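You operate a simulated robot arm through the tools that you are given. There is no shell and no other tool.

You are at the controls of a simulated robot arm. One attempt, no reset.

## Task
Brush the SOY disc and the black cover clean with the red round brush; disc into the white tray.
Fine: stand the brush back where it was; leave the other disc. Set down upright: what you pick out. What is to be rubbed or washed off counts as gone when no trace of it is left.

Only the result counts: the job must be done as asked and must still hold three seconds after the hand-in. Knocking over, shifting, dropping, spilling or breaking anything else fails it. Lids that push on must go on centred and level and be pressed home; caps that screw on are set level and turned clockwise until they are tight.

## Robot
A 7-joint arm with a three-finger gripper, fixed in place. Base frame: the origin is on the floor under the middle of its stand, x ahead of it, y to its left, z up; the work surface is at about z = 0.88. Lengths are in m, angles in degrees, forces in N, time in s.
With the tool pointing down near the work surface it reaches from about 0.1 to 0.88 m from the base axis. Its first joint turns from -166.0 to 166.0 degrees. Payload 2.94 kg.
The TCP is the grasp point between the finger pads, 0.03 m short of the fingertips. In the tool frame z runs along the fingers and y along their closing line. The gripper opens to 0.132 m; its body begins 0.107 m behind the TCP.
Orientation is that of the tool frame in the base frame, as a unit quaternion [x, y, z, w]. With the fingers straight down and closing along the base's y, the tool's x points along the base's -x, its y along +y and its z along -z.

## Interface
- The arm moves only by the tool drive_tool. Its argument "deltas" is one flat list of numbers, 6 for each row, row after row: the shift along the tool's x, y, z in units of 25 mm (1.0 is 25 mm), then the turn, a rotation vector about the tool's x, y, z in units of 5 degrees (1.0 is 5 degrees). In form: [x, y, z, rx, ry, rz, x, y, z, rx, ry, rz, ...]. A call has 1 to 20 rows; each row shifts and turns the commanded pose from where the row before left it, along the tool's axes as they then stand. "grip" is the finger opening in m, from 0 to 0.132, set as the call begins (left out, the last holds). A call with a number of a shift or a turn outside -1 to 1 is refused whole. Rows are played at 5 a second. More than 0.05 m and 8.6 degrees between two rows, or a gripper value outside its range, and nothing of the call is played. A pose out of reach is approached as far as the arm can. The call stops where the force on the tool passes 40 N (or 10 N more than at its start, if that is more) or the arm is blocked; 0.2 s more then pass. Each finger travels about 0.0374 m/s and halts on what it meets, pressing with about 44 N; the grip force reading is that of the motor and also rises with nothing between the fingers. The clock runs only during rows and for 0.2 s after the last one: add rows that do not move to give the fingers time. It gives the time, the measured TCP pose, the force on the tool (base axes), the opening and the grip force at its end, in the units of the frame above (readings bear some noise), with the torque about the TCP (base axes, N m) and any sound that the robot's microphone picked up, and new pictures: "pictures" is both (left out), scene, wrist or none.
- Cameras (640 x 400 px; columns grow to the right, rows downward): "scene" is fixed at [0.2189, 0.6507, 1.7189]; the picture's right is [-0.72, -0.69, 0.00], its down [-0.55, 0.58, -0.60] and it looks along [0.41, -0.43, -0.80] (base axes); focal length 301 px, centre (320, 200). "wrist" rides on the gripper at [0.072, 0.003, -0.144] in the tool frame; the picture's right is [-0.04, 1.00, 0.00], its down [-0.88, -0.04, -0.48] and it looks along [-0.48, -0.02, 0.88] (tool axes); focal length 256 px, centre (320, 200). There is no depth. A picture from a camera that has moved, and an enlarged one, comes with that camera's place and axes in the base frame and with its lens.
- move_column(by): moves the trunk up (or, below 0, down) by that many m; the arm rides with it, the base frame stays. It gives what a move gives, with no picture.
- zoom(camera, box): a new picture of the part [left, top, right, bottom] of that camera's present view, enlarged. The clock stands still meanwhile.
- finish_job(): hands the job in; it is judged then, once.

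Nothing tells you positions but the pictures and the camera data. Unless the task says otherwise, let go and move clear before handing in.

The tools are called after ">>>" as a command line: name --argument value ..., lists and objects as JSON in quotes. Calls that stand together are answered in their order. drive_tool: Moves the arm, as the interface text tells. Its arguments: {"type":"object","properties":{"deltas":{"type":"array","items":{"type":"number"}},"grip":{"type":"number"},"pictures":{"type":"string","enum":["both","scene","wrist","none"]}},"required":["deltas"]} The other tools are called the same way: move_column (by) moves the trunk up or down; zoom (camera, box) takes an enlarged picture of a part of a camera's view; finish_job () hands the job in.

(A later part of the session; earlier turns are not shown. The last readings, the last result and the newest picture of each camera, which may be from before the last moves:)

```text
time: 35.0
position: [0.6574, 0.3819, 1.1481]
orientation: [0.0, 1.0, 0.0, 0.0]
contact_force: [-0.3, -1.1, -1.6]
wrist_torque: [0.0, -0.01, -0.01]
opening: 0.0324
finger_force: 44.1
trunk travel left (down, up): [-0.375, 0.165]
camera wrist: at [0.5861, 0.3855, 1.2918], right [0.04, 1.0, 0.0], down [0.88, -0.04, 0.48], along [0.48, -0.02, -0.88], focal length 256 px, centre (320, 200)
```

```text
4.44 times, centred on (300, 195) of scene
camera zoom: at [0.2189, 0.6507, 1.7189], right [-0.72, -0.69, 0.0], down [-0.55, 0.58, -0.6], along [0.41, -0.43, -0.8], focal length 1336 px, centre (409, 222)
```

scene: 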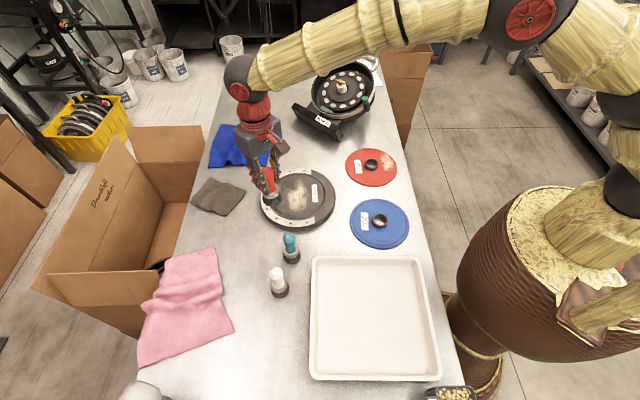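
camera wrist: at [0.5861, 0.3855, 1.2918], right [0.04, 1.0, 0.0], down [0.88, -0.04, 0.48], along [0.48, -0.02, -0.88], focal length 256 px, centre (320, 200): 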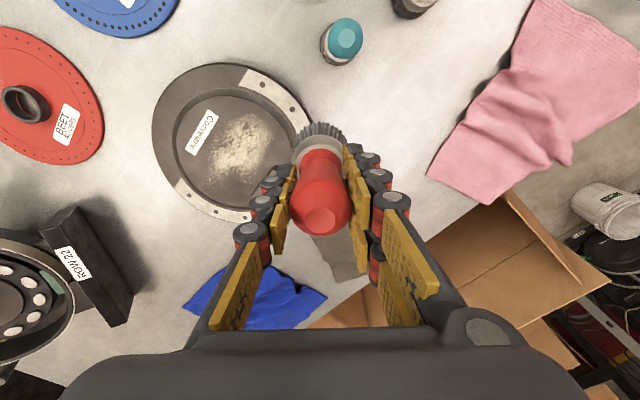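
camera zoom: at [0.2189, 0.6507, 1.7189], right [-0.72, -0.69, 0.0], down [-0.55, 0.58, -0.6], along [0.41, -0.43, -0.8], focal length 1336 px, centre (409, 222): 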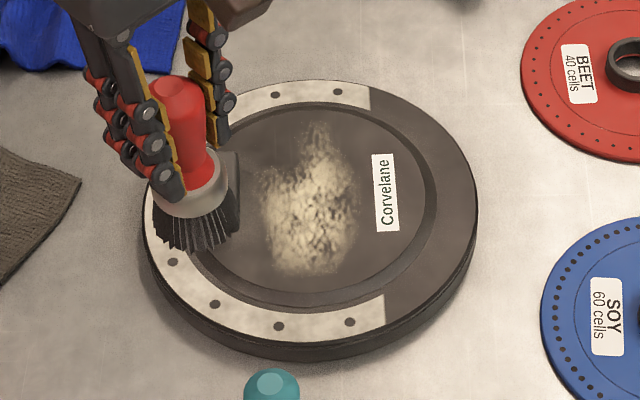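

The cover has dirt in the inner circle, with a small handle block at its +y/+x side and a rim around. I need to know whether the inner circle is recessed or raised, so I'll zoom in more.

>>> zoom --camera "wrist" --box '[150, 60, 250, 150]'

>>> zoom --camera "scene" --box '[290, 165, 345, 235]'

>>> zoom --camera "scene" --box '[255, 190, 310, 235]'

```text
4.44 times, centred on (200, 105) of wrist
camera zoom: at [0.5861, 0.3855, 1.2918], right [0.04, 1.0, 0.0], down [0.88, -0.04, 0.48], along [0.48, -0.02, -0.88], focal length 1138 px, centre (853, 622)
```

zoom: 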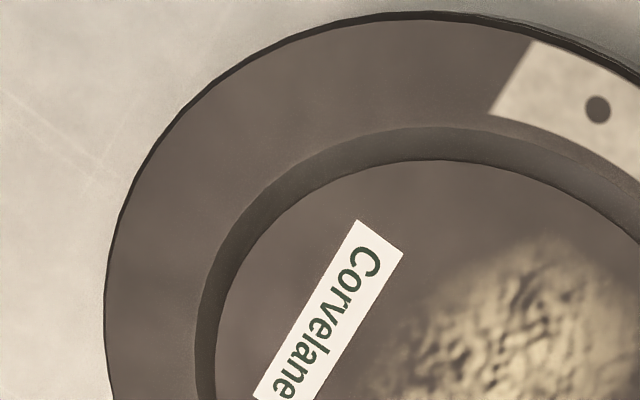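

```text
5.71 times, centred on (318, 200) of scene
camera zoom: at [0.2189, 0.6507, 1.7189], right [-0.72, -0.69, 0.0], down [-0.55, 0.58, -0.6], along [0.41, -0.43, -0.8], focal length 1718 px, centre (334, 200)
```

zoom: 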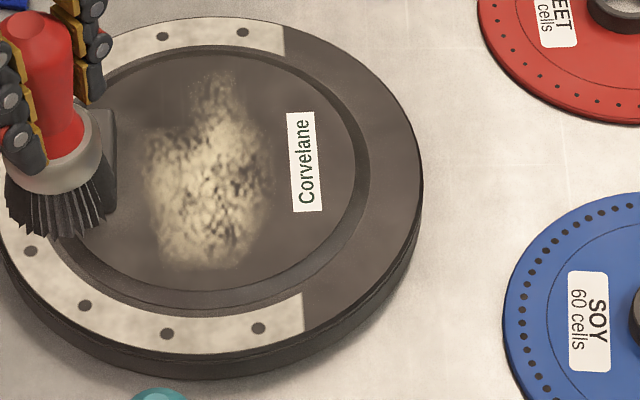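

```text
8.89 times, centred on (282, 212) of scene
camera zoom: at [0.2189, 0.6507, 1.7189], right [-0.72, -0.69, 0.0], down [-0.55, 0.58, -0.6], along [0.41, -0.43, -0.8], focal length 2672 px, centre (653, 89)
```

zoom: 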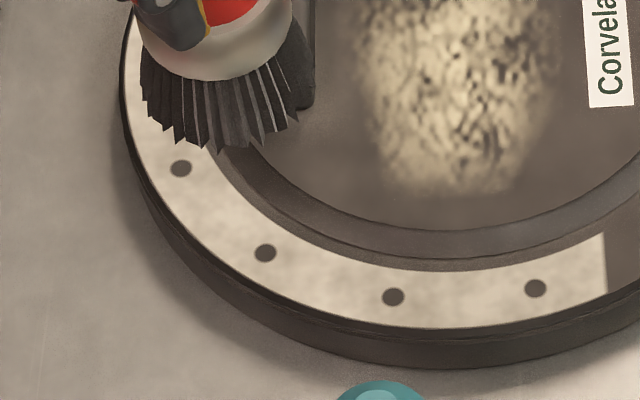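

The shading shows the inner circle is a raised plateau (z≈0.905) with a small handle block on top, so there's no wall to hit. The dirt centre is near (0.704, 0.254). I'll move above it and lower partway.

>>> drive_tool --deltas '[-0.31, -0.853, 0, 0, 0, 0, -0.31, -0.853, 0, 0, 0, 0, -0.31, -0.853, 0, 0, 0, 0, -0.31, -0.853, 0, 0, 0, 0, -0.31, -0.853, 0, 0, 0, 0, -0.31, -0.853, 0, 0, 0, 0, 0, 0, 0.9, 0, 0, 0, 0, 0, 0.9, 0, 0, 0, 0, 0, 0.9, 0, 0, 0, 0, 0, 0.9, 0, 0, 0, 0, 0, 0.9, 0, 0, 0, 0, 0, 0.6, 0, 0, 0, 0, 0, 0, 0, 0, 0]' --grip 0.01

>>> zoom --camera "scene" --box '[250, 150, 350, 240]'

>>> zoom --camera "wrist" --box '[200, 20, 440, 220]'

```text
time: 37.8
position: [0.7031, 0.2529, 1.021]
orientation: [-0.001, 1.0, 0.001, 0.001]
contact_force: [-0.2, -0.3, -0.6]
wrist_torque: [-0.05, 0.01, -0.02]
opening: 0.0323
finger_force: 44.2
trunk travel left (down, up): [-0.375, 0.165]
camera wrist: at [0.6312, 0.2567, 1.1643], right [0.04, 1.0, 0.0], down [0.88, -0.04, 0.48], along [0.48, -0.02, -0.88], focal length 256 px, centre (320, 200)
```

scene: 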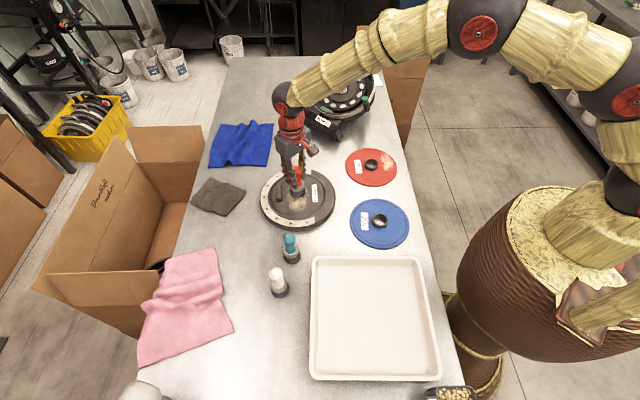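
wrist: 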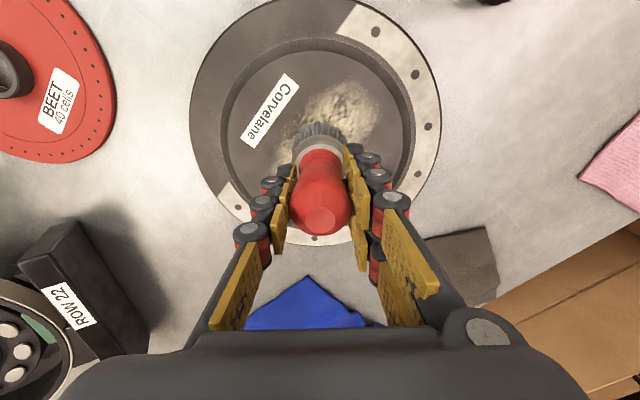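

```text
4.44 times, centred on (300, 195) of scene
camera zoom: at [0.2189, 0.6507, 1.7189], right [-0.72, -0.69, 0.0], down [-0.55, 0.58, -0.6], along [0.41, -0.43, -0.8], focal length 1336 px, centre (409, 222)
```

zoom: 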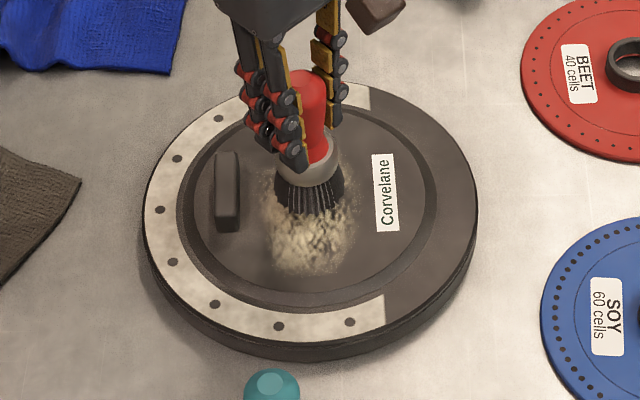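

```text
2.00 times, centred on (320, 120) of wrist
camera zoom: at [0.6312, 0.2567, 1.1643], right [0.04, 1.0, 0.0], down [0.88, -0.04, 0.48], along [0.48, -0.02, -0.88], focal length 512 px, centre (320, 360)
```

zoom: 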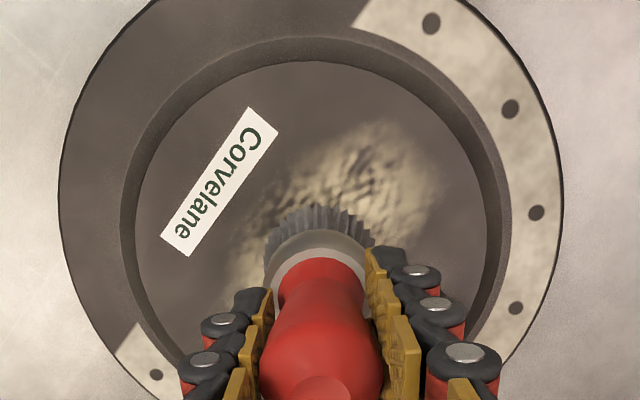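

The brush is above the middle of the cover's dirt. I'll lower carefully to contact.

>>> drive_tool --deltas '[0, 0, 0.24, 0, 0, 0, 0, 0, 0.24, 0, 0, 0, 0, 0, 0.16, 0, 0, 0, 0, 0, 0.08, 0, 0, 0, 0, 0, 0, 0, 0, 0]' --grip 0.01 --pictures "none"

>>> zoom --camera "scene" --box '[250, 150, 350, 240]'

```text
time: 39.0
position: [0.7032, 0.2535, 1.0017]
orientation: [-0.002, 1.0, 0.0, 0.0]
contact_force: [-0.3, -0.6, -0.3]
wrist_torque: [0.04, 0.02, 0.02]
opening: 0.0323
finger_force: 44.1
trunk travel left (down, up): [-0.375, 0.165]
```

```text
4.44 times, centred on (300, 195) of scene
camera zoom: at [0.2189, 0.6507, 1.7189], right [-0.72, -0.69, 0.0], down [-0.55, 0.58, -0.6], along [0.41, -0.43, -0.8], focal length 1336 px, centre (409, 222)
```

zoom: 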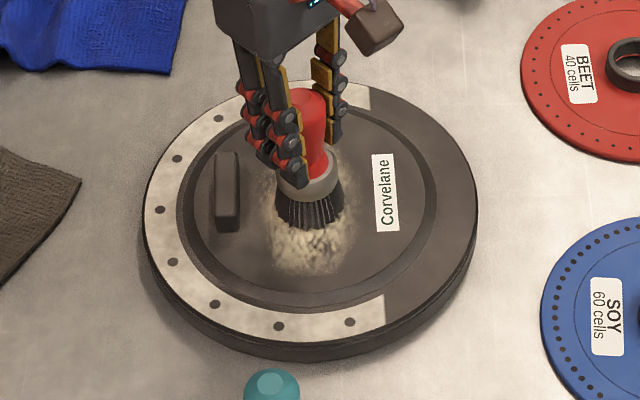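

>>> drive_tool --deltas '[0, 0, 0.04, 0, 0, 0, 0, 0, 0.04, 0, 0, 0, 0, 0, 0, 0, 0, 0]' --grip 0.01 --pictures "none"

```text
time: 39.8
position: [0.7051, 0.2544, 1.0013]
orientation: [-0.001, 1.0, 0.0, 0.0]
contact_force: [-0.6, 0.2, 2.7]
wrist_torque: [-0.1, 0.05, -0.03]
opening: 0.0328
finger_force: 43.9
trunk travel left (down, up): [-0.375, 0.165]
```

Light contact at about TCP z = 1.001. I'll press slightly more and do a first stroke along the dirt's long axis.

>>> drive_tool --deltas '[0, 0, 0.014, 0, 0, 0, 0.277, 0.289, 0, 0, 0, 0, 0.277, 0.289, 0, 0, 0, 0, 0.277, 0.289, 0, 0, 0, 0, 0.277, 0.289, 0, 0, 0, 0, 0.277, 0.289, 0, 0, 0, 0]' --grip 0.01 --pictures "none"

>>> zoom --camera "scene" --box '[250, 150, 350, 240]'

>>> zoom --camera "wrist" --box '[200, 20, 440, 220]'

```text
time: 41.2
position: [0.6695, 0.2899, 1.0004]
orientation: [-0.001, 1.0, 0.0, 0.0]
contact_force: [0.4, -0.1, 9.5]
wrist_torque: [-0.11, -0.12, 0.0]
opening: 0.0327
finger_force: 43.8
trunk travel left (down, up): [-0.375, 0.165]
```

```text
4.44 times, centred on (300, 195) of scene
camera zoom: at [0.2189, 0.6507, 1.7189], right [-0.72, -0.69, 0.0], down [-0.55, 0.58, -0.6], along [0.41, -0.43, -0.8], focal length 1336 px, centre (409, 222)
```

zoom: 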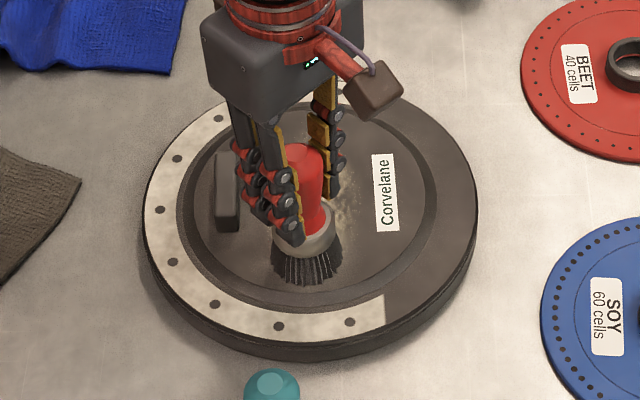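

```text
2.00 times, centred on (320, 120) of wrist
camera zoom: at [0.5978, 0.293, 1.1447], right [0.04, 1.0, 0.0], down [0.88, -0.04, 0.48], along [0.48, -0.02, -0.88], focal length 512 px, centre (320, 360)
```

zoom: 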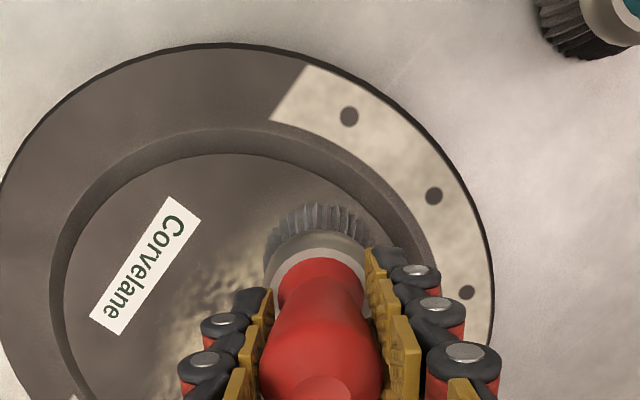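

It cleans well. Now the lane closer to the label, stroking back the other way.

>>> drive_tool --deltas '[0.29, -0.277, 0, 0, 0, 0, 0.29, -0.277, 0, 0, 0, 0, -0.242, -0.253, 0, 0, 0, 0, -0.242, -0.253, 0, 0, 0, 0, -0.242, -0.253, 0, 0, 0, 0, -0.242, -0.253, 0, 0, 0, 0, -0.242, -0.253, 0, 0, 0, 0, -0.242, -0.253, 0, 0, 0, 0, -0.242, -0.253, 0, 0, 0, 0, -0.242, -0.253, 0, 0, 0, 0, -0.242, -0.253, 0, 0, 0, 0, -0.242, -0.253, 0, 0, 0, 0, -0.242, -0.253, 0, 0, 0, 0, -0.242, -0.253, 0, 0, 0, 0]' --grip 0.01 --pictures "none"

>>> zoom --camera "scene" --box '[250, 150, 350, 240]'

>>> zoom --camera "wrist" --box '[200, 20, 440, 220]'

```text
time: 44.2
position: [0.7251, 0.2, 1.0004]
orientation: [-0.001, 1.0, 0.0, 0.001]
contact_force: [-3.6, 4.2, 22.2]
wrist_torque: [0.17, 0.27, -0.04]
opening: 0.0326
finger_force: 44.1
trunk travel left (down, up): [-0.375, 0.165]
```

```text
4.44 times, centred on (300, 195) of scene
camera zoom: at [0.2189, 0.6507, 1.7189], right [-0.72, -0.69, 0.0], down [-0.55, 0.58, -0.6], along [0.41, -0.43, -0.8], focal length 1336 px, centre (409, 222)
```

zoom: 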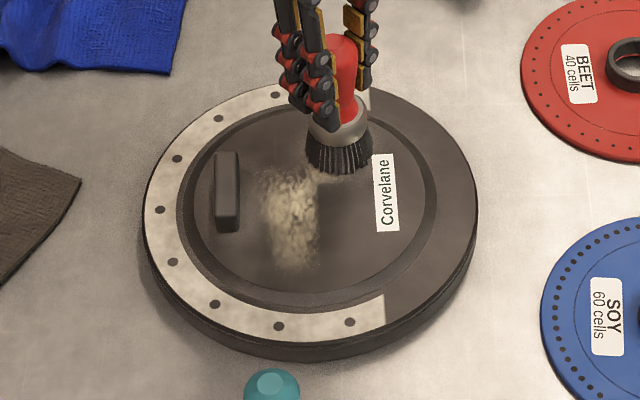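

```text
2.00 times, centred on (320, 120) of wrist
camera zoom: at [0.6542, 0.2038, 1.1444], right [0.04, 1.0, 0.0], down [0.88, -0.04, 0.48], along [0.48, -0.02, -0.88], focal length 512 px, centre (320, 360)
```

zoom: 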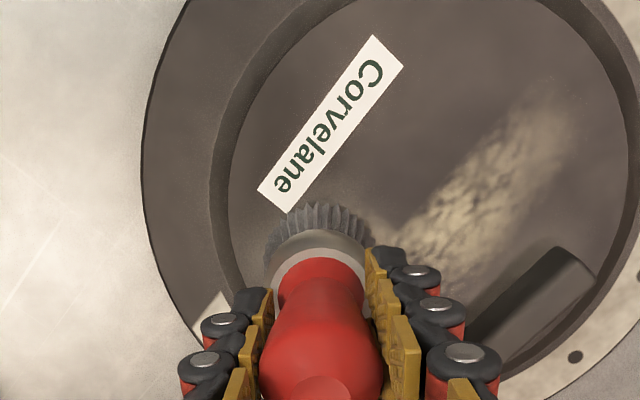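

The label side is clean. Now the lanes nearer the handle block, keeping a gap from it.

>>> drive_tool --deltas '[-0.25, 0.24, -0.01, 0, 0, 0, -0.25, 0.24, 0, 0, 0, 0, -0.25, 0.24, 0, 0, 0, 0, 0.242, 0.253, 0, 0, 0, 0, 0.242, 0.253, 0, 0, 0, 0, 0.242, 0.253, 0, 0, 0, 0, 0.242, 0.253, 0, 0, 0, 0, 0.242, 0.253, 0, 0, 0, 0, 0.242, 0.253, 0, 0, 0, 0, 0.242, 0.253, 0, 0, 0, 0, 0.242, 0.253, 0, 0, 0, 0, 0.242, 0.253, 0, 0, 0, 0, 0.242, 0.253, 0, 0, 0, 0, 0.242, 0.253, 0, 0, 0, 0, 0.242, 0.253, 0, 0, 0, 0]' --grip 0.01 --pictures "none"

>>> zoom --camera "scene" --box '[250, 150, 350, 240]'

>>> zoom --camera "wrist" --box '[200, 20, 440, 220]'

```text
time: 47.4
position: [0.6729, 0.2934, 1.0005]
orientation: [-0.001, 1.0, 0.0, 0.0]
contact_force: [2.8, -2.7, 18.4]
wrist_torque: [-0.12, -0.34, 0.02]
opening: 0.0324
finger_force: 44.0
trunk travel left (down, up): [-0.375, 0.165]
```

```text
4.44 times, centred on (300, 195) of scene
camera zoom: at [0.2189, 0.6507, 1.7189], right [-0.72, -0.69, 0.0], down [-0.55, 0.58, -0.6], along [0.41, -0.43, -0.8], focal length 1336 px, centre (409, 222)
```

zoom: 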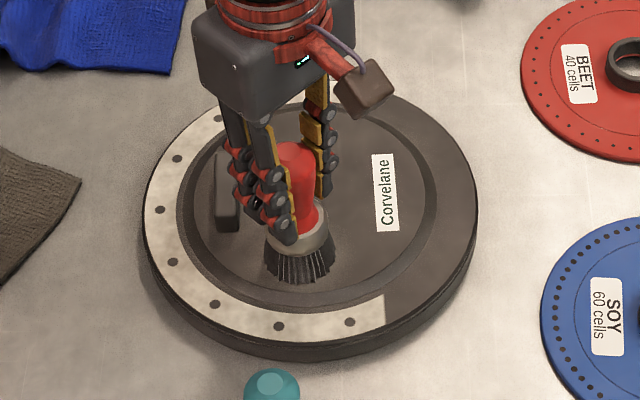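

```text
2.00 times, centred on (320, 120) of wrist
camera zoom: at [0.6026, 0.2957, 1.1443], right [0.04, 1.0, 0.0], down [0.88, -0.04, 0.48], along [0.48, -0.02, -0.88], focal length 512 px, centre (320, 360)
```

zoom: 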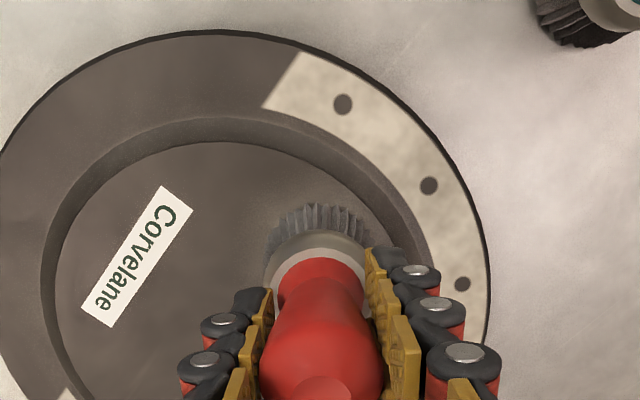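

Now a pass in the lane closest to the handle block (about 5 mm gap).

>>> drive_tool --deltas '[-0.205, 0.196, -0.012, 0, 0, 0, -0.205, 0.196, 0, 0, 0, 0, -0.242, -0.253, 0, 0, 0, 0, -0.242, -0.253, 0, 0, 0, 0, -0.242, -0.253, 0, 0, 0, 0, -0.242, -0.253, 0, 0, 0, 0, -0.242, -0.253, 0, 0, 0, 0, -0.242, -0.253, 0, 0, 0, 0, -0.242, -0.253, 0, 0, 0, 0, -0.242, -0.253, 0, 0, 0, 0, -0.242, -0.253, 0, 0, 0, 0, -0.242, -0.253, 0, 0, 0, 0, -0.242, -0.253, 0, 0, 0, 0, -0.242, -0.253, 0, 0, 0, 0]' --grip 0.01 --pictures "none"

>>> zoom --camera "scene" --box '[250, 150, 350, 240]'

>>> zoom --camera "wrist" --box '[200, 20, 440, 220]'

```text
time: 50.4
position: [0.7547, 0.2275, 1.0003]
orientation: [-0.002, 1.0, 0.001, 0.0]
contact_force: [-1.7, 2.0, 8.3]
wrist_torque: [0.04, 0.04, 0.02]
opening: 0.0324
finger_force: 43.7
trunk travel left (down, up): [-0.375, 0.165]
```

```text
4.44 times, centred on (300, 195) of scene
camera zoom: at [0.2189, 0.6507, 1.7189], right [-0.72, -0.69, 0.0], down [-0.55, 0.58, -0.6], along [0.41, -0.43, -0.8], focal length 1336 px, centre (409, 222)
```

zoom: 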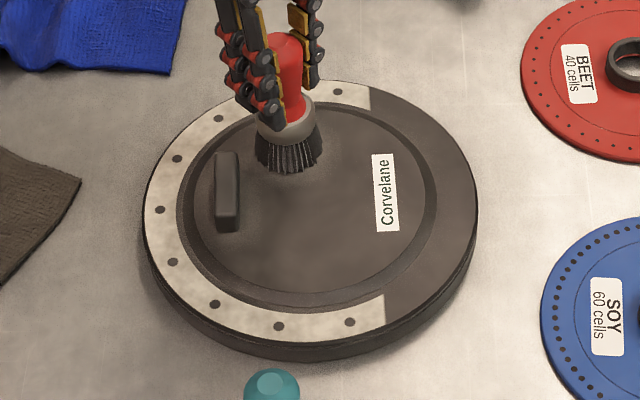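

```text
2.00 times, centred on (320, 120) of wrist
camera zoom: at [0.6841, 0.2304, 1.1441], right [0.04, 1.0, 0.0], down [0.88, -0.04, 0.48], along [0.48, -0.02, -0.88], focal length 512 px, centre (320, 360)
```

zoom: 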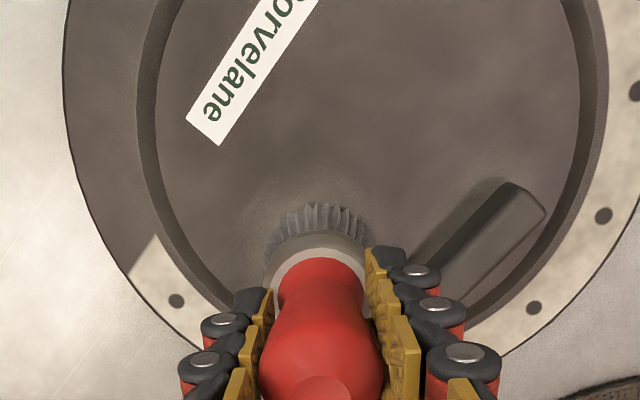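

It looks clean. For certainty I'll do extra overlapping passes across the far end and the middle, then lift and inspect.

>>> drive_tool --deltas '[0.26, -0.249, 0, 0, 0, 0, 0.26, -0.249, 0, 0, 0, 0, 0.26, -0.249, 0, 0, 0, 0, 0.26, -0.249, 0, 0, 0, 0, 0.26, -0.249, 0, 0, 0, 0, 0.242, 0.253, 0, 0, 0, 0, 0.242, 0.253, 0, 0, 0, 0, 0.242, 0.253, 0, 0, 0, 0, 0.242, 0.253, 0, 0, 0, 0, 0.242, 0.253, 0, 0, 0, 0, 0.242, 0.253, 0, 0, 0, 0, 0.242, 0.253, 0, 0, 0, 0, 0.242, 0.253, 0, 0, 0, 0, 0.242, 0.253, 0, 0, 0, 0, 0.242, 0.253, 0, 0, 0, 0, 0.242, 0.253, 0, 0, 0, 0, 0.242, 0.253, 0, 0, 0, 0]' --grip 0.01 --pictures "none"

>>> zoom --camera "scene" --box '[250, 150, 350, 240]'

```text
time: 54.0
position: [0.6505, 0.2716, 1.0002]
orientation: [0.0, 1.0, -0.001, -0.001]
contact_force: [-0.7, 0.2, 0.5]
wrist_torque: [-0.01, -0.01, -0.02]
opening: 0.0325
finger_force: 43.6
trunk travel left (down, up): [-0.375, 0.165]
```

```text
4.44 times, centred on (300, 195) of scene
camera zoom: at [0.2189, 0.6507, 1.7189], right [-0.72, -0.69, 0.0], down [-0.55, 0.58, -0.6], along [0.41, -0.43, -0.8], focal length 1336 px, centre (409, 222)
```

zoom: 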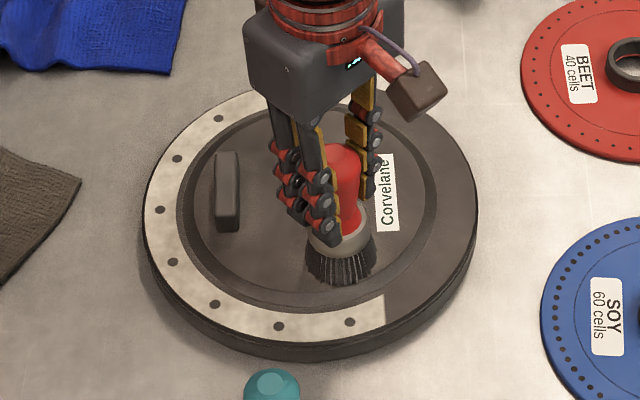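

One more pass down the middle with contact re-established, then lift clear to inspect.

>>> drive_tool --deltas '[-0.25, 0.24, 0.016, 0, 0, 0, -0.25, 0.24, 0, 0, 0, 0, -0.242, -0.253, 0, 0, 0, 0, -0.242, -0.253, 0, 0, 0, 0, -0.242, -0.253, 0, 0, 0, 0, -0.242, -0.253, 0, 0, 0, 0, -0.242, -0.253, 0, 0, 0, 0, -0.242, -0.253, 0, 0, 0, 0, -0.242, -0.253, 0, 0, 0, 0, -0.242, -0.253, 0, 0, 0, 0, -0.242, -0.253, 0, 0, 0, 0, -0.242, -0.253, 0, 0, 0, 0, -0.242, -0.253, 0, 0, 0, 0, -0.242, -0.253, 0, 0, 0, 0]' --grip 0.01 --pictures "none"

>>> drive_tool --deltas '[-0.25, 0.24, -0.01, 0, 0, 0, -0.25, 0.24, 0, 0, 0, 0, 0.242, 0.253, 0, 0, 0, 0, 0.242, 0.253, 0, 0, 0, 0, 0.242, 0.253, 0, 0, 0, 0, 0.242, 0.253, 0, 0, 0, 0, 0.242, 0.253, 0, 0, 0, 0, 0.242, 0.253, 0, 0, 0, 0, 0.242, 0.253, 0, 0, 0, 0, 0.242, 0.253, 0, 0, 0, 0, 0.242, 0.253, 0, 0, 0, 0, 0.242, 0.253, 0, 0, 0, 0, 0.242, 0.253, 0, 0, 0, 0]' --grip 0.01 --pictures "none"

>>> drive_tool --deltas '[0, 0, -0.6, 0, 0, 0, 0, 0, -1, 0, 0, 0, 0, 0, -1, 0, 0, 0, 0, 0, -1, 0, 0, 0, 0, 0, -1, 0, 0, 0, 0, 0, -1, 0, 0, 0, 0.3, 0.95, 0, 0, 0, 0, 0.3, 0.95, 0, 0, 0, 0, 0.3, 0.95, 0, 0, 0, 0, 0.3, 0.95, 0, 0, 0, 0, 0, 0, 0, 0, 0, 0]' --grip 0.01

>>> zoom --camera "scene" --box '[250, 150, 350, 240]'

>>> zoom --camera "wrist" --box '[120, 40, 340, 240]'

```text
time: 57.0
position: [0.7356, 0.209, 1.0002]
orientation: [0.0, 1.0, 0.0, 0.001]
contact_force: [-1.4, 2.5, 9.1]
wrist_torque: [0.01, 0.05, -0.02]
opening: 0.0327
finger_force: 43.4
trunk travel left (down, up): [-0.375, 0.165]
```

```text
time: 59.8
position: [0.6807, 0.2909, 1.0003]
orientation: [-0.001, 1.0, 0.0, 0.0]
contact_force: [0.5, 1.1, -0.8]
wrist_torque: [0.0, 0.0, 0.01]
opening: 0.0324
finger_force: 43.6
trunk travel left (down, up): [-0.375, 0.165]
```

```text
time: 62.2
position: [0.6515, 0.3852, 1.1401]
orientation: [0.0, 1.0, 0.001, 0.0]
contact_force: [0.9, -0.9, -0.3]
wrist_torque: [0.0, -0.02, 0.0]
opening: 0.0323
finger_force: 44.1
trunk travel left (down, up): [-0.375, 0.165]
camera wrist: at [0.5805, 0.3887, 1.2837], right [0.04, 1.0, 0.0], down [0.88, -0.04, 0.48], along [0.47, -0.02, -0.88], focal length 256 px, centre (320, 200)
```

scene: 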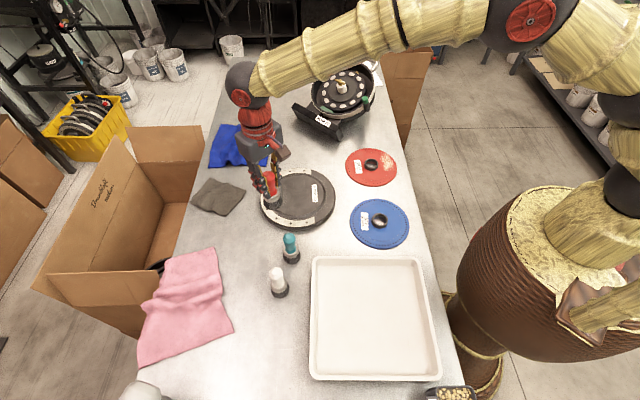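
wrist: 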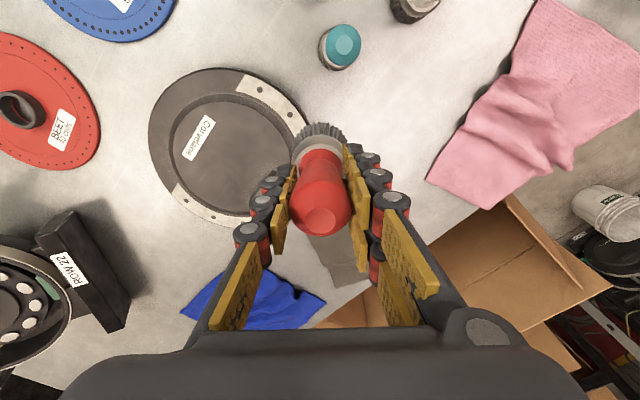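

```text
4.44 times, centred on (300, 195) of scene
camera zoom: at [0.2189, 0.6507, 1.7189], right [-0.72, -0.69, 0.0], down [-0.55, 0.58, -0.6], along [0.41, -0.43, -0.8], focal length 1336 px, centre (409, 222)
```

zoom: 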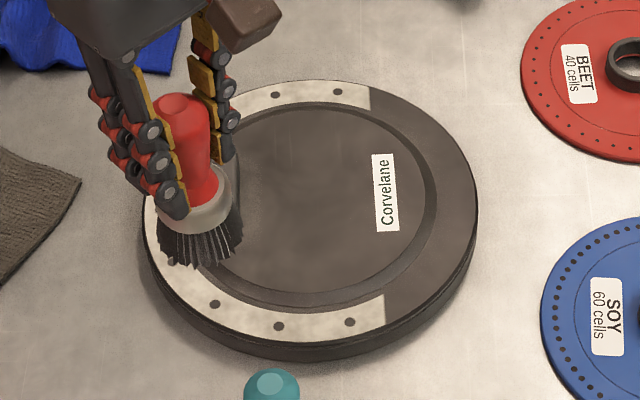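

```text
2.00 times, centred on (230, 140) of wrist
camera zoom: at [0.5805, 0.3887, 1.2837], right [0.04, 1.0, 0.0], down [0.88, -0.04, 0.48], along [0.47, -0.02, -0.88], focal length 512 px, centre (500, 320)
```

zoom: 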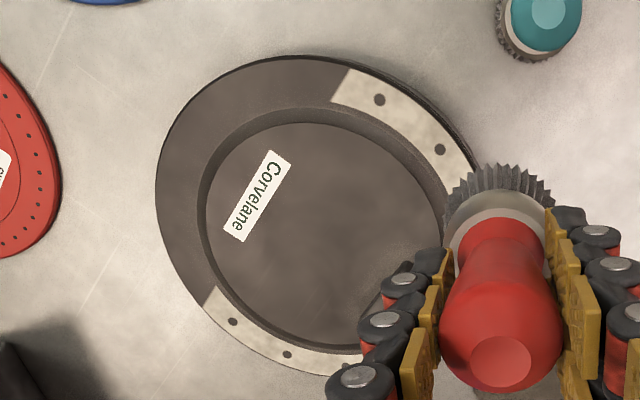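

The cover looks clean and hasn't shifted; I'll recheck near its handle once the arm is away. Now I'll carry the brush back above its original spot (0.419, 0.544), staying high over the other brushes.

>>> drive_tool --deltas '[0, 0, -0.8, 0, 0, 0, 0, 0, -0.8, 0, 0, 0, 0.931, 0.634, 0, 0, 0, 0, 0.931, 0.634, 0, 0, 0, 0, 0.931, 0.634, 0, 0, 0, 0, 0.931, 0.634, 0, 0, 0, 0, 0.931, 0.634, 0, 0, 0, 0, 0.931, 0.634, 0, 0, 0, 0, 0.931, 0.634, 0, 0, 0, 0, 0.931, 0.634, 0, 0, 0, 0, 0.931, 0.634, 0, 0, 0, 0, 0.931, 0.634, 0, 0, 0, 0, 0, 0, 0, 0, 0, 0]' --grip 0.01

>>> zoom --camera "wrist" --box '[80, 130, 280, 330]'

>>> zoom --camera "scene" --box '[250, 250, 340, 350]'

```text
time: 65.0
position: [0.4192, 0.5424, 1.1797]
orientation: [0.0, 1.0, 0.0, 0.0]
contact_force: [0.9, 0.1, -1.0]
wrist_torque: [0.0, 0.01, 0.02]
opening: 0.0322
finger_force: 44.4
trunk travel left (down, up): [-0.375, 0.165]
camera wrist: at [0.3478, 0.5459, 1.3234], right [0.04, 1.0, 0.0], down [0.88, -0.04, 0.48], along [0.47, -0.02, -0.88], focal length 256 px, centre (320, 200)
```

scene: 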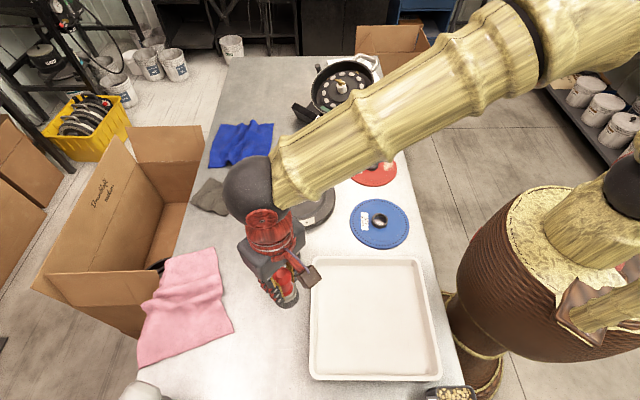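
wrist: 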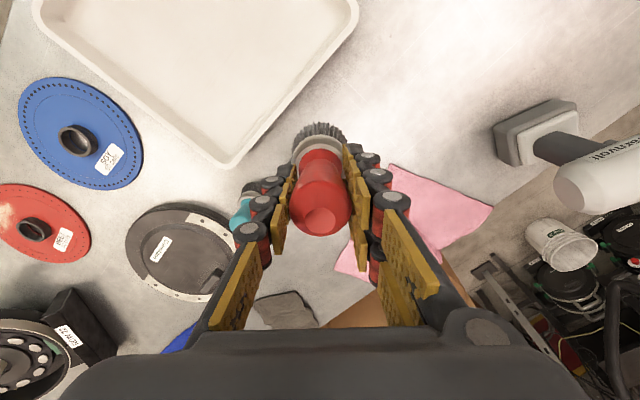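

```text
2.00 times, centred on (180, 230) of wrist
camera zoom: at [0.3478, 0.5459, 1.3234], right [0.04, 1.0, 0.0], down [0.88, -0.04, 0.48], along [0.47, -0.02, -0.88], focal length 512 px, centre (600, 140)
```

zoom: 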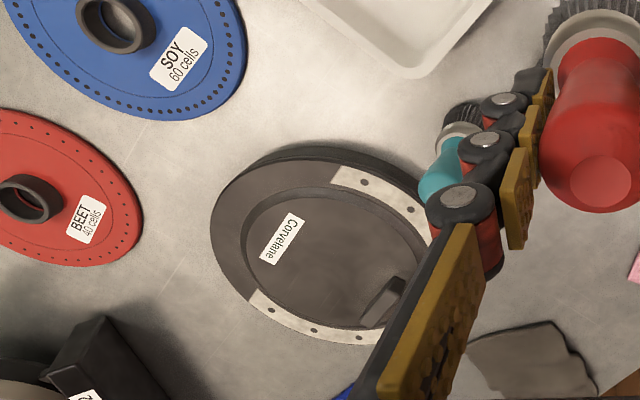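

```text
4.00 times, centred on (295, 300) of scene
camera zoom: at [0.2189, 0.6507, 1.7189], right [-0.72, -0.69, 0.0], down [-0.55, 0.58, -0.6], along [0.41, -0.43, -0.8], focal length 1202 px, centre (420, -200)
```

zoom: 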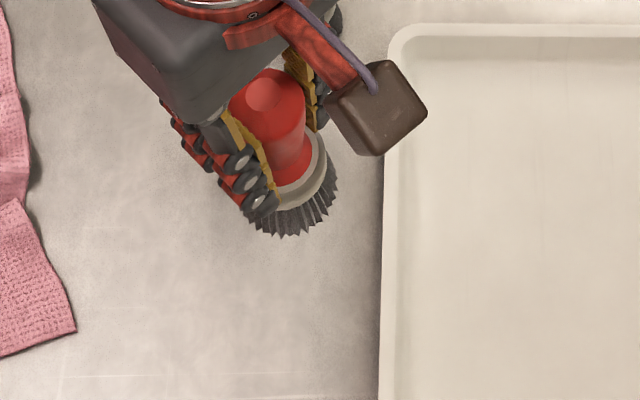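

Above the brush's original spot. I'll lower straight down, then feel for the table in small steps.

>>> drive_tool --deltas '[0, 0.04, 1, 0, 0, 0, 0, 0, 1, 0, 0, 0, 0, 0, 1, 0, 0, 0, 0, 0, 1, 0, 0, 0, 0, 0, 1, 0, 0, 0, 0, 0, 1, 0, 0, 0, 0, 0, 1, 0, 0, 0, 0, 0, 0.7, 0, 0, 0, 0, 0, 0.3, 0, 0, 0, 0, 0, 0.1, 0, 0, 0, 0, 0, 0, 0, 0, 0]' --grip 0.01

>>> zoom --camera "scene" --box '[250, 260, 330, 350]'

```text
time: 67.4
position: [0.4192, 0.5458, 0.977]
orientation: [-0.001, 1.0, 0.0, 0.0]
contact_force: [0.3, 0.0, -0.9]
wrist_torque: [0.01, 0.0, 0.02]
opening: 0.0323
finger_force: 44.3
trunk travel left (down, up): [-0.375, 0.165]
camera wrist: at [0.3475, 0.5482, 1.122], right [0.04, 1.0, 0.0], down [0.88, -0.04, 0.48], along [0.48, -0.02, -0.88], focal length 256 px, centre (320, 200)
```

scene: 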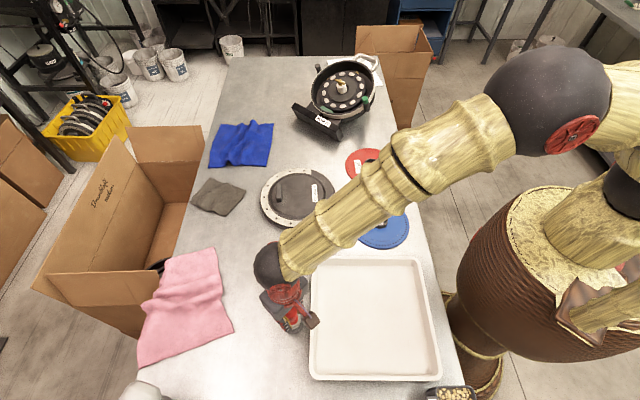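
wrist: 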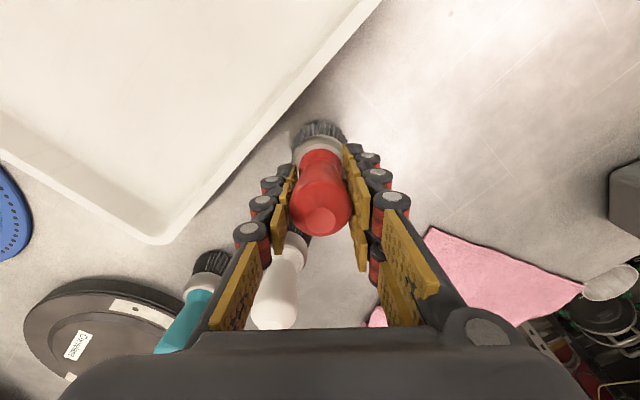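

```text
4.44 times, centred on (290, 305) of scene
camera zoom: at [0.2189, 0.6507, 1.7189], right [-0.72, -0.69, 0.0], down [-0.55, 0.58, -0.6], along [0.41, -0.43, -0.8], focal length 1336 px, centre (453, -267)
```

zoom: 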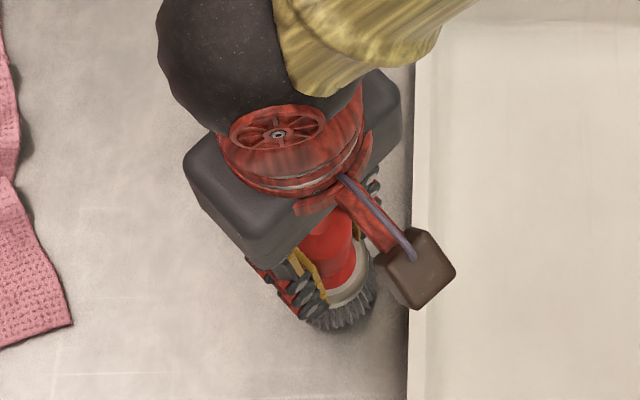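

Nearly down; lowering the last few millimetres gently.

>>> drive_tool --deltas '[0, -0.03, 0.06, 0, 0, 0, 0, 0, 0.06, 0, 0, 0, 0, 0, 0.04, 0, 0, 0, 0, 0, 0, 0, 0, 0]' --grip 0.01 --pictures "none"

```text
time: 68.4
position: [0.4193, 0.5427, 0.9728]
orientation: [-0.001, 1.0, 0.0, 0.0]
contact_force: [0.1, -0.2, -1.6]
wrist_torque: [-0.01, -0.01, 0.0]
opening: 0.0325
finger_force: 44.2
trunk travel left (down, up): [-0.375, 0.165]
```

>>> drive_tool --deltas '[0, 0, 0.03, 0, 0, 0, 0, 0, 0, 0, 0, 0]' --grip 0.01 --pictures "none"

>>> drive_tool --deltas '[0, 0, 0.03, 0, 0, 0, 0, 0, 0, 0, 0, 0]' --grip 0.01 --pictures "none"

```text
time: 69.0
position: [0.4193, 0.5431, 0.9713]
orientation: [-0.001, 1.0, 0.0, 0.0]
contact_force: [-0.6, 0.2, -0.8]
wrist_torque: [-0.01, 0.01, -0.04]
opening: 0.0325
finger_force: 44.5
trunk travel left (down, up): [-0.375, 0.165]
```

```text
time: 69.6
position: [0.4198, 0.544, 0.9718]
orientation: [-0.002, 1.0, 0.0, 0.001]
contact_force: [0.0, -0.3, -0.7]
wrist_torque: [-0.01, -0.05, 0.0]
opening: 0.0326
finger_force: 43.8
trunk travel left (down, up): [-0.375, 0.165]
```

>>> drive_tool --deltas '[0, 0, 0.03, 0, 0, 0, 0, 0, 0, 0, 0, 0]' --grip 0.01 --pictures "none"

```text
time: 70.2
position: [0.4199, 0.5437, 0.9712]
orientation: [-0.001, 1.0, 0.0, 0.0]
contact_force: [-0.5, 0.2, 0.1]
wrist_torque: [-0.02, -0.05, -0.03]
opening: 0.0325
finger_force: 44.2
trunk travel left (down, up): [-0.375, 0.165]
```

>>> drive_tool --deltas '[0, 0, 0.03, 0, 0, 0, 0, 0, 0, 0, 0, 0]' --grip 0.01 --pictures "none"

```text
time: 70.8
position: [0.4198, 0.5443, 0.9694]
orientation: [0.0, 1.0, 0.0, 0.0]
contact_force: [0.9, 0.1, 0.3]
wrist_torque: [0.0, 0.0, 0.01]
opening: 0.0324
finger_force: 44.4
trunk travel left (down, up): [-0.375, 0.165]
```

>>> drive_tool --deltas '[0, 0, 0.03, 0, 0, 0, 0, 0, 0, 0, 0, 0]' --grip 0.01 --pictures "none"

>>> zoom --camera "wrist" --box '[260, 90, 380, 190]'

```text
time: 71.4
position: [0.4185, 0.5435, 0.9693]
orientation: [-0.001, 1.0, 0.001, 0.0]
contact_force: [-1.5, -0.7, 5.8]
wrist_torque: [-0.18, 0.18, -0.02]
opening: 0.0321
finger_force: 43.9
trunk travel left (down, up): [-0.375, 0.165]
```

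```text
4.00 times, centred on (320, 140) of wrist
camera zoom: at [0.3473, 0.547, 1.114], right [0.04, 1.0, 0.0], down [0.88, -0.04, 0.48], along [0.48, -0.02, -0.88], focal length 1024 px, centre (320, 440)
```

zoom: 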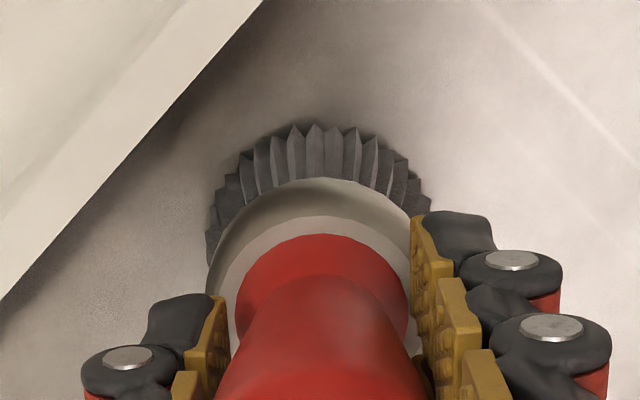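

The brush is resting on the table at its original spot (about 6 N). I'll ease the load off and open the fingers.

>>> drive_tool --deltas '[0, 0, -0.012, 0, 0, 0, 0, 0, 0, 0, 0, 0]' --grip 0.01 --pictures "none"

>>> drive_tool --deltas '[0, 0, 0, 0, 0, 0, 0, 0, 0, 0, 0, 0, 0, 0, 0, 0, 0, 0, 0, 0, 0, 0, 0, 0, 0, 0, 0, 0, 0, 0, 0, 0, 0, 0, 0, 0]' --grip 0.08

```text
time: 72.0
position: [0.4191, 0.5443, 0.9698]
orientation: [0.0, 1.0, 0.001, 0.0]
contact_force: [-0.2, 0.4, 6.6]
wrist_torque: [-0.12, -0.05, 0.01]
opening: 0.0325
finger_force: 44.0
trunk travel left (down, up): [-0.375, 0.165]
```

```text
time: 73.4
position: [0.4198, 0.5437, 0.9691]
orientation: [-0.002, 1.0, -0.001, 0.001]
contact_force: [-0.2, -0.9, 0.3]
wrist_torque: [0.0, 0.04, -0.01]
opening: 0.08
finger_force: 0.1
trunk travel left (down, up): [-0.375, 0.165]
camera wrist: at [0.3473, 0.5471, 1.1134], right [0.04, 1.0, 0.0], down [0.88, -0.04, 0.48], along [0.48, -0.02, -0.88], focal length 256 px, centre (320, 200)
```

scene: 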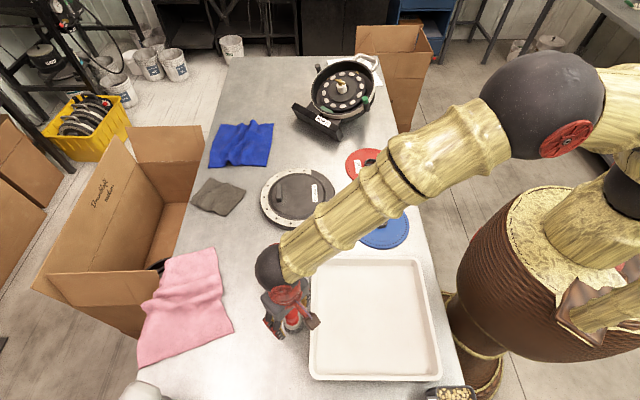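
wrist: 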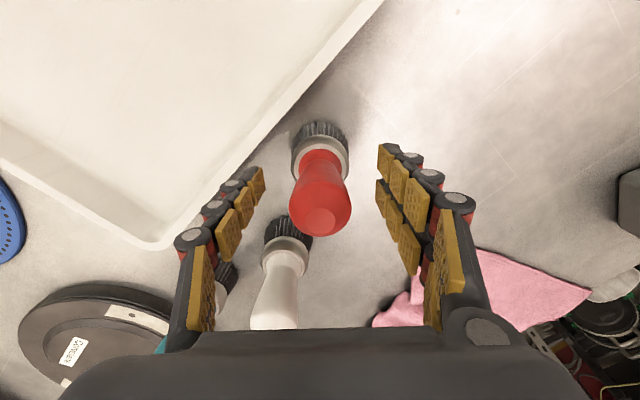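

The red brush stands freely upright in its original place. I'll rise straight up clear of it.

>>> drive_tool --deltas '[0, 0, -0.5, 0, 0, 0, 0, 0, -1, 0, 0, 0, 0, 0, -1, 0, 0, 0, 0, 0, -1, 0, 0, 0, 0, 0, -1, 0, 0, 0, 0, 0, -1, 0, 0, 0, 0, 0, -1, 0, 0, 0, 0, 0, -1, 0, 0, 0, 0, 0, 0, 0, 0, 0]' --grip 0.08

>>> zoom --camera "scene" --box '[250, 260, 330, 350]'

>>> zoom --camera "wrist" --box '[100, 60, 390, 310]'

```text
time: 75.4
position: [0.4186, 0.5422, 1.1586]
orientation: [0.0, 1.0, -0.001, 0.0]
contact_force: [-0.6, -0.4, 0.5]
wrist_torque: [0.01, 0.0, 0.01]
opening: 0.0802
finger_force: 0.0
trunk travel left (down, up): [-0.375, 0.165]
camera wrist: at [0.3472, 0.5452, 1.3023], right [0.04, 1.0, 0.0], down [0.88, -0.04, 0.48], along [0.47, -0.02, -0.88], focal length 256 px, centre (320, 200)
```

scene: 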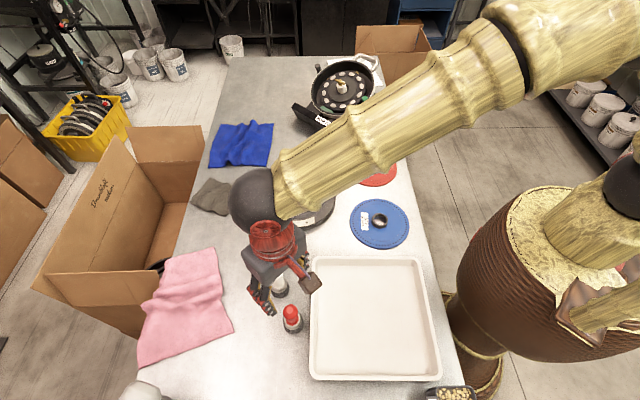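
wrist: 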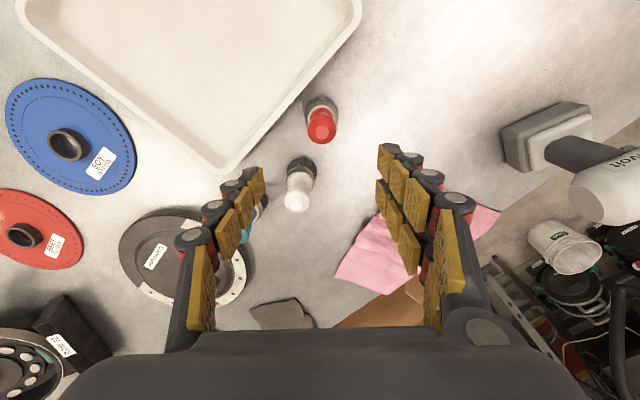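

```text
4.44 times, centred on (290, 305) of scene
camera zoom: at [0.2189, 0.6507, 1.7189], right [-0.72, -0.69, 0.0], down [-0.55, 0.58, -0.6], along [0.41, -0.43, -0.8], focal length 1336 px, centre (453, -267)
```

zoom: 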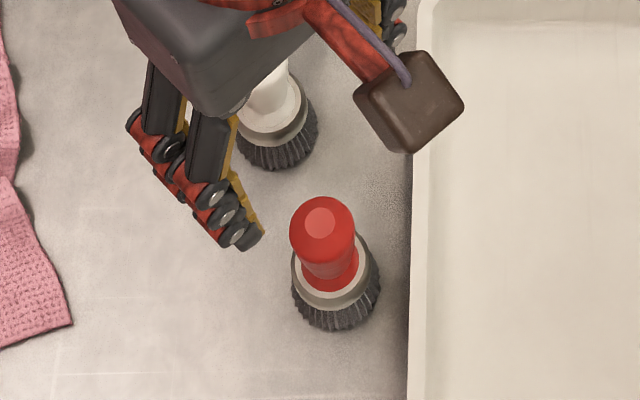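

```text
1.60 times, centred on (245, 185) of wrist
camera zoom: at [0.3472, 0.5452, 1.3023], right [0.04, 1.0, 0.0], down [0.88, -0.04, 0.48], along [0.47, -0.02, -0.88], focal length 410 px, centre (440, 224)
```

zoom: 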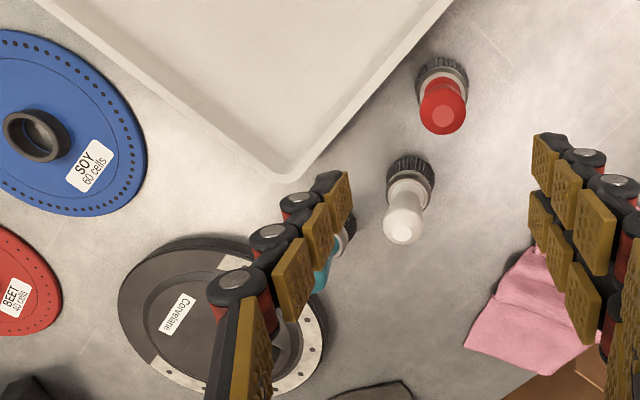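

The red brush matches its starting picture almost exactly. Next I'll move over the SOY disc to grip its hub ring.

>>> drive_tool --deltas '[-0.067, -0.96, 0, 0, 0, 0, -0.067, -0.96, 0, 0, 0, 0, -0.067, -0.96, 0, 0, 0, 0, -0.067, -0.96, 0, 0, 0, 0, -0.067, -0.96, 0, 0, 0, 0, -0.067, -0.96, 0, 0, 0, 0, -0.067, -0.96, 0, 0, 0, 0, -0.067, -0.96, 0, 0, 0, 0, -0.067, -0.96, 0, 0, 0, 0, -0.067, -0.96, 0, 0, 0, 0, -0.067, -0.96, 0, 0, 0, 0, -0.067, -0.96, 0, 0, 0, 0, -0.067, -0.96, 0, 0, 0, 0, -0.067, -0.96, 0, 0, 0, 0, -0.067, -0.96, 0, 0, 0, 0, -0.067, -0.96, 0, 0, 0, 0, -0.067, -0.96, 0, 0, 0, 0, 0, 0, 0, 0, 0, 0]' --grip 0.1

>>> zoom --camera "wrist" --box '[200, 40, 440, 240]'

>>> zoom --camera "scene" --box '[250, 150, 430, 260]'

```text
time: 79.2
position: [0.4495, 0.1338, 1.1573]
orientation: [0.0, 1.0, 0.0, 0.0]
contact_force: [-0.5, -0.3, -0.3]
wrist_torque: [0.0, 0.05, -0.02]
opening: 0.1001
finger_force: 0.1
trunk travel left (down, up): [-0.375, 0.165]
camera wrist: at [0.3773, 0.1375, 1.3015], right [0.04, 1.0, 0.0], down [0.88, -0.04, 0.48], along [0.48, -0.02, -0.88], focal length 256 px, centre (320, 200)
```

scene: 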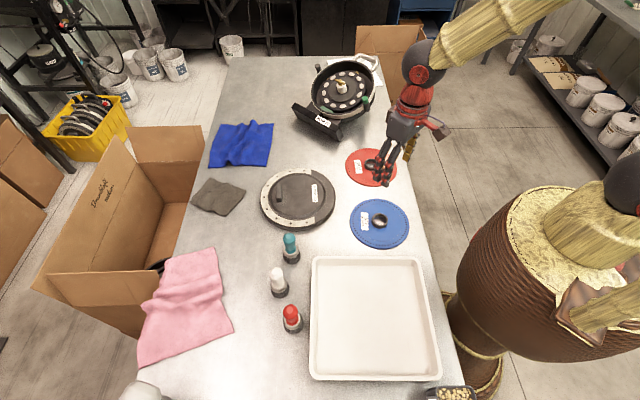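
wrist: 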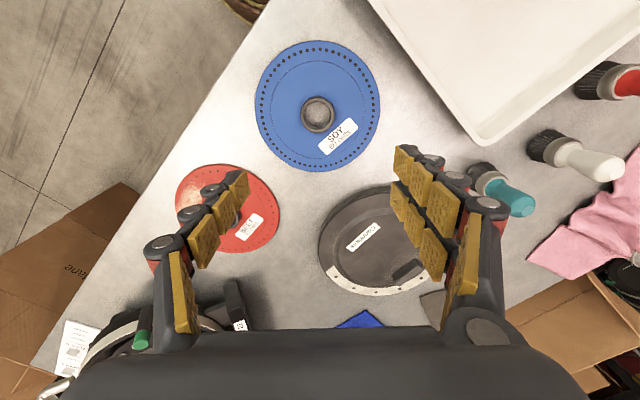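

```text
2.00 times, centred on (320, 140) of wrist
camera zoom: at [0.3773, 0.1375, 1.3015], right [0.04, 1.0, 0.0], down [0.88, -0.04, 0.48], along [0.48, -0.02, -0.88], focal length 512 px, centre (320, 320)
```

zoom: 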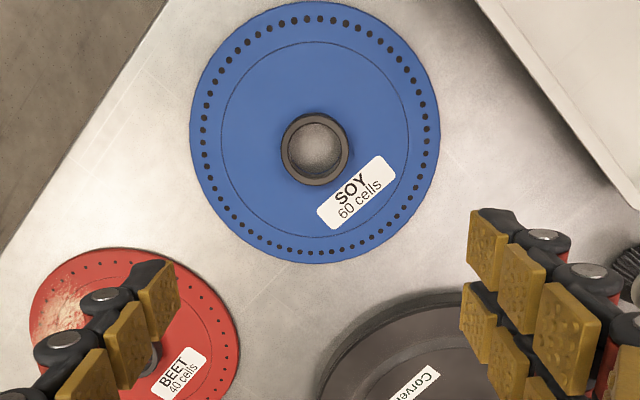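

```text
3.56 times, centred on (340, 205) of scene
camera zoom: at [0.2189, 0.6507, 1.7189], right [-0.72, -0.69, 0.0], down [-0.55, 0.58, -0.6], along [0.41, -0.43, -0.8], focal length 1069 px, centre (249, 182)
```

zoom: 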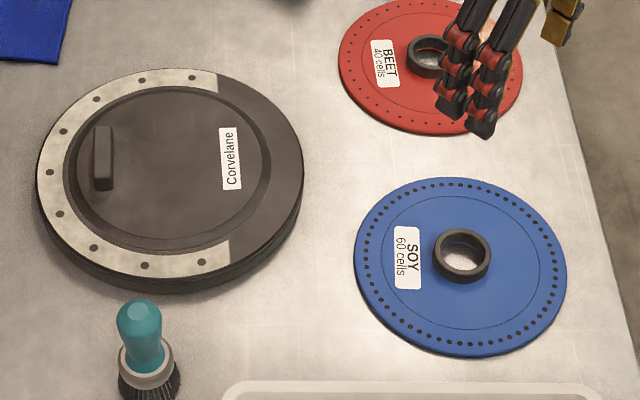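

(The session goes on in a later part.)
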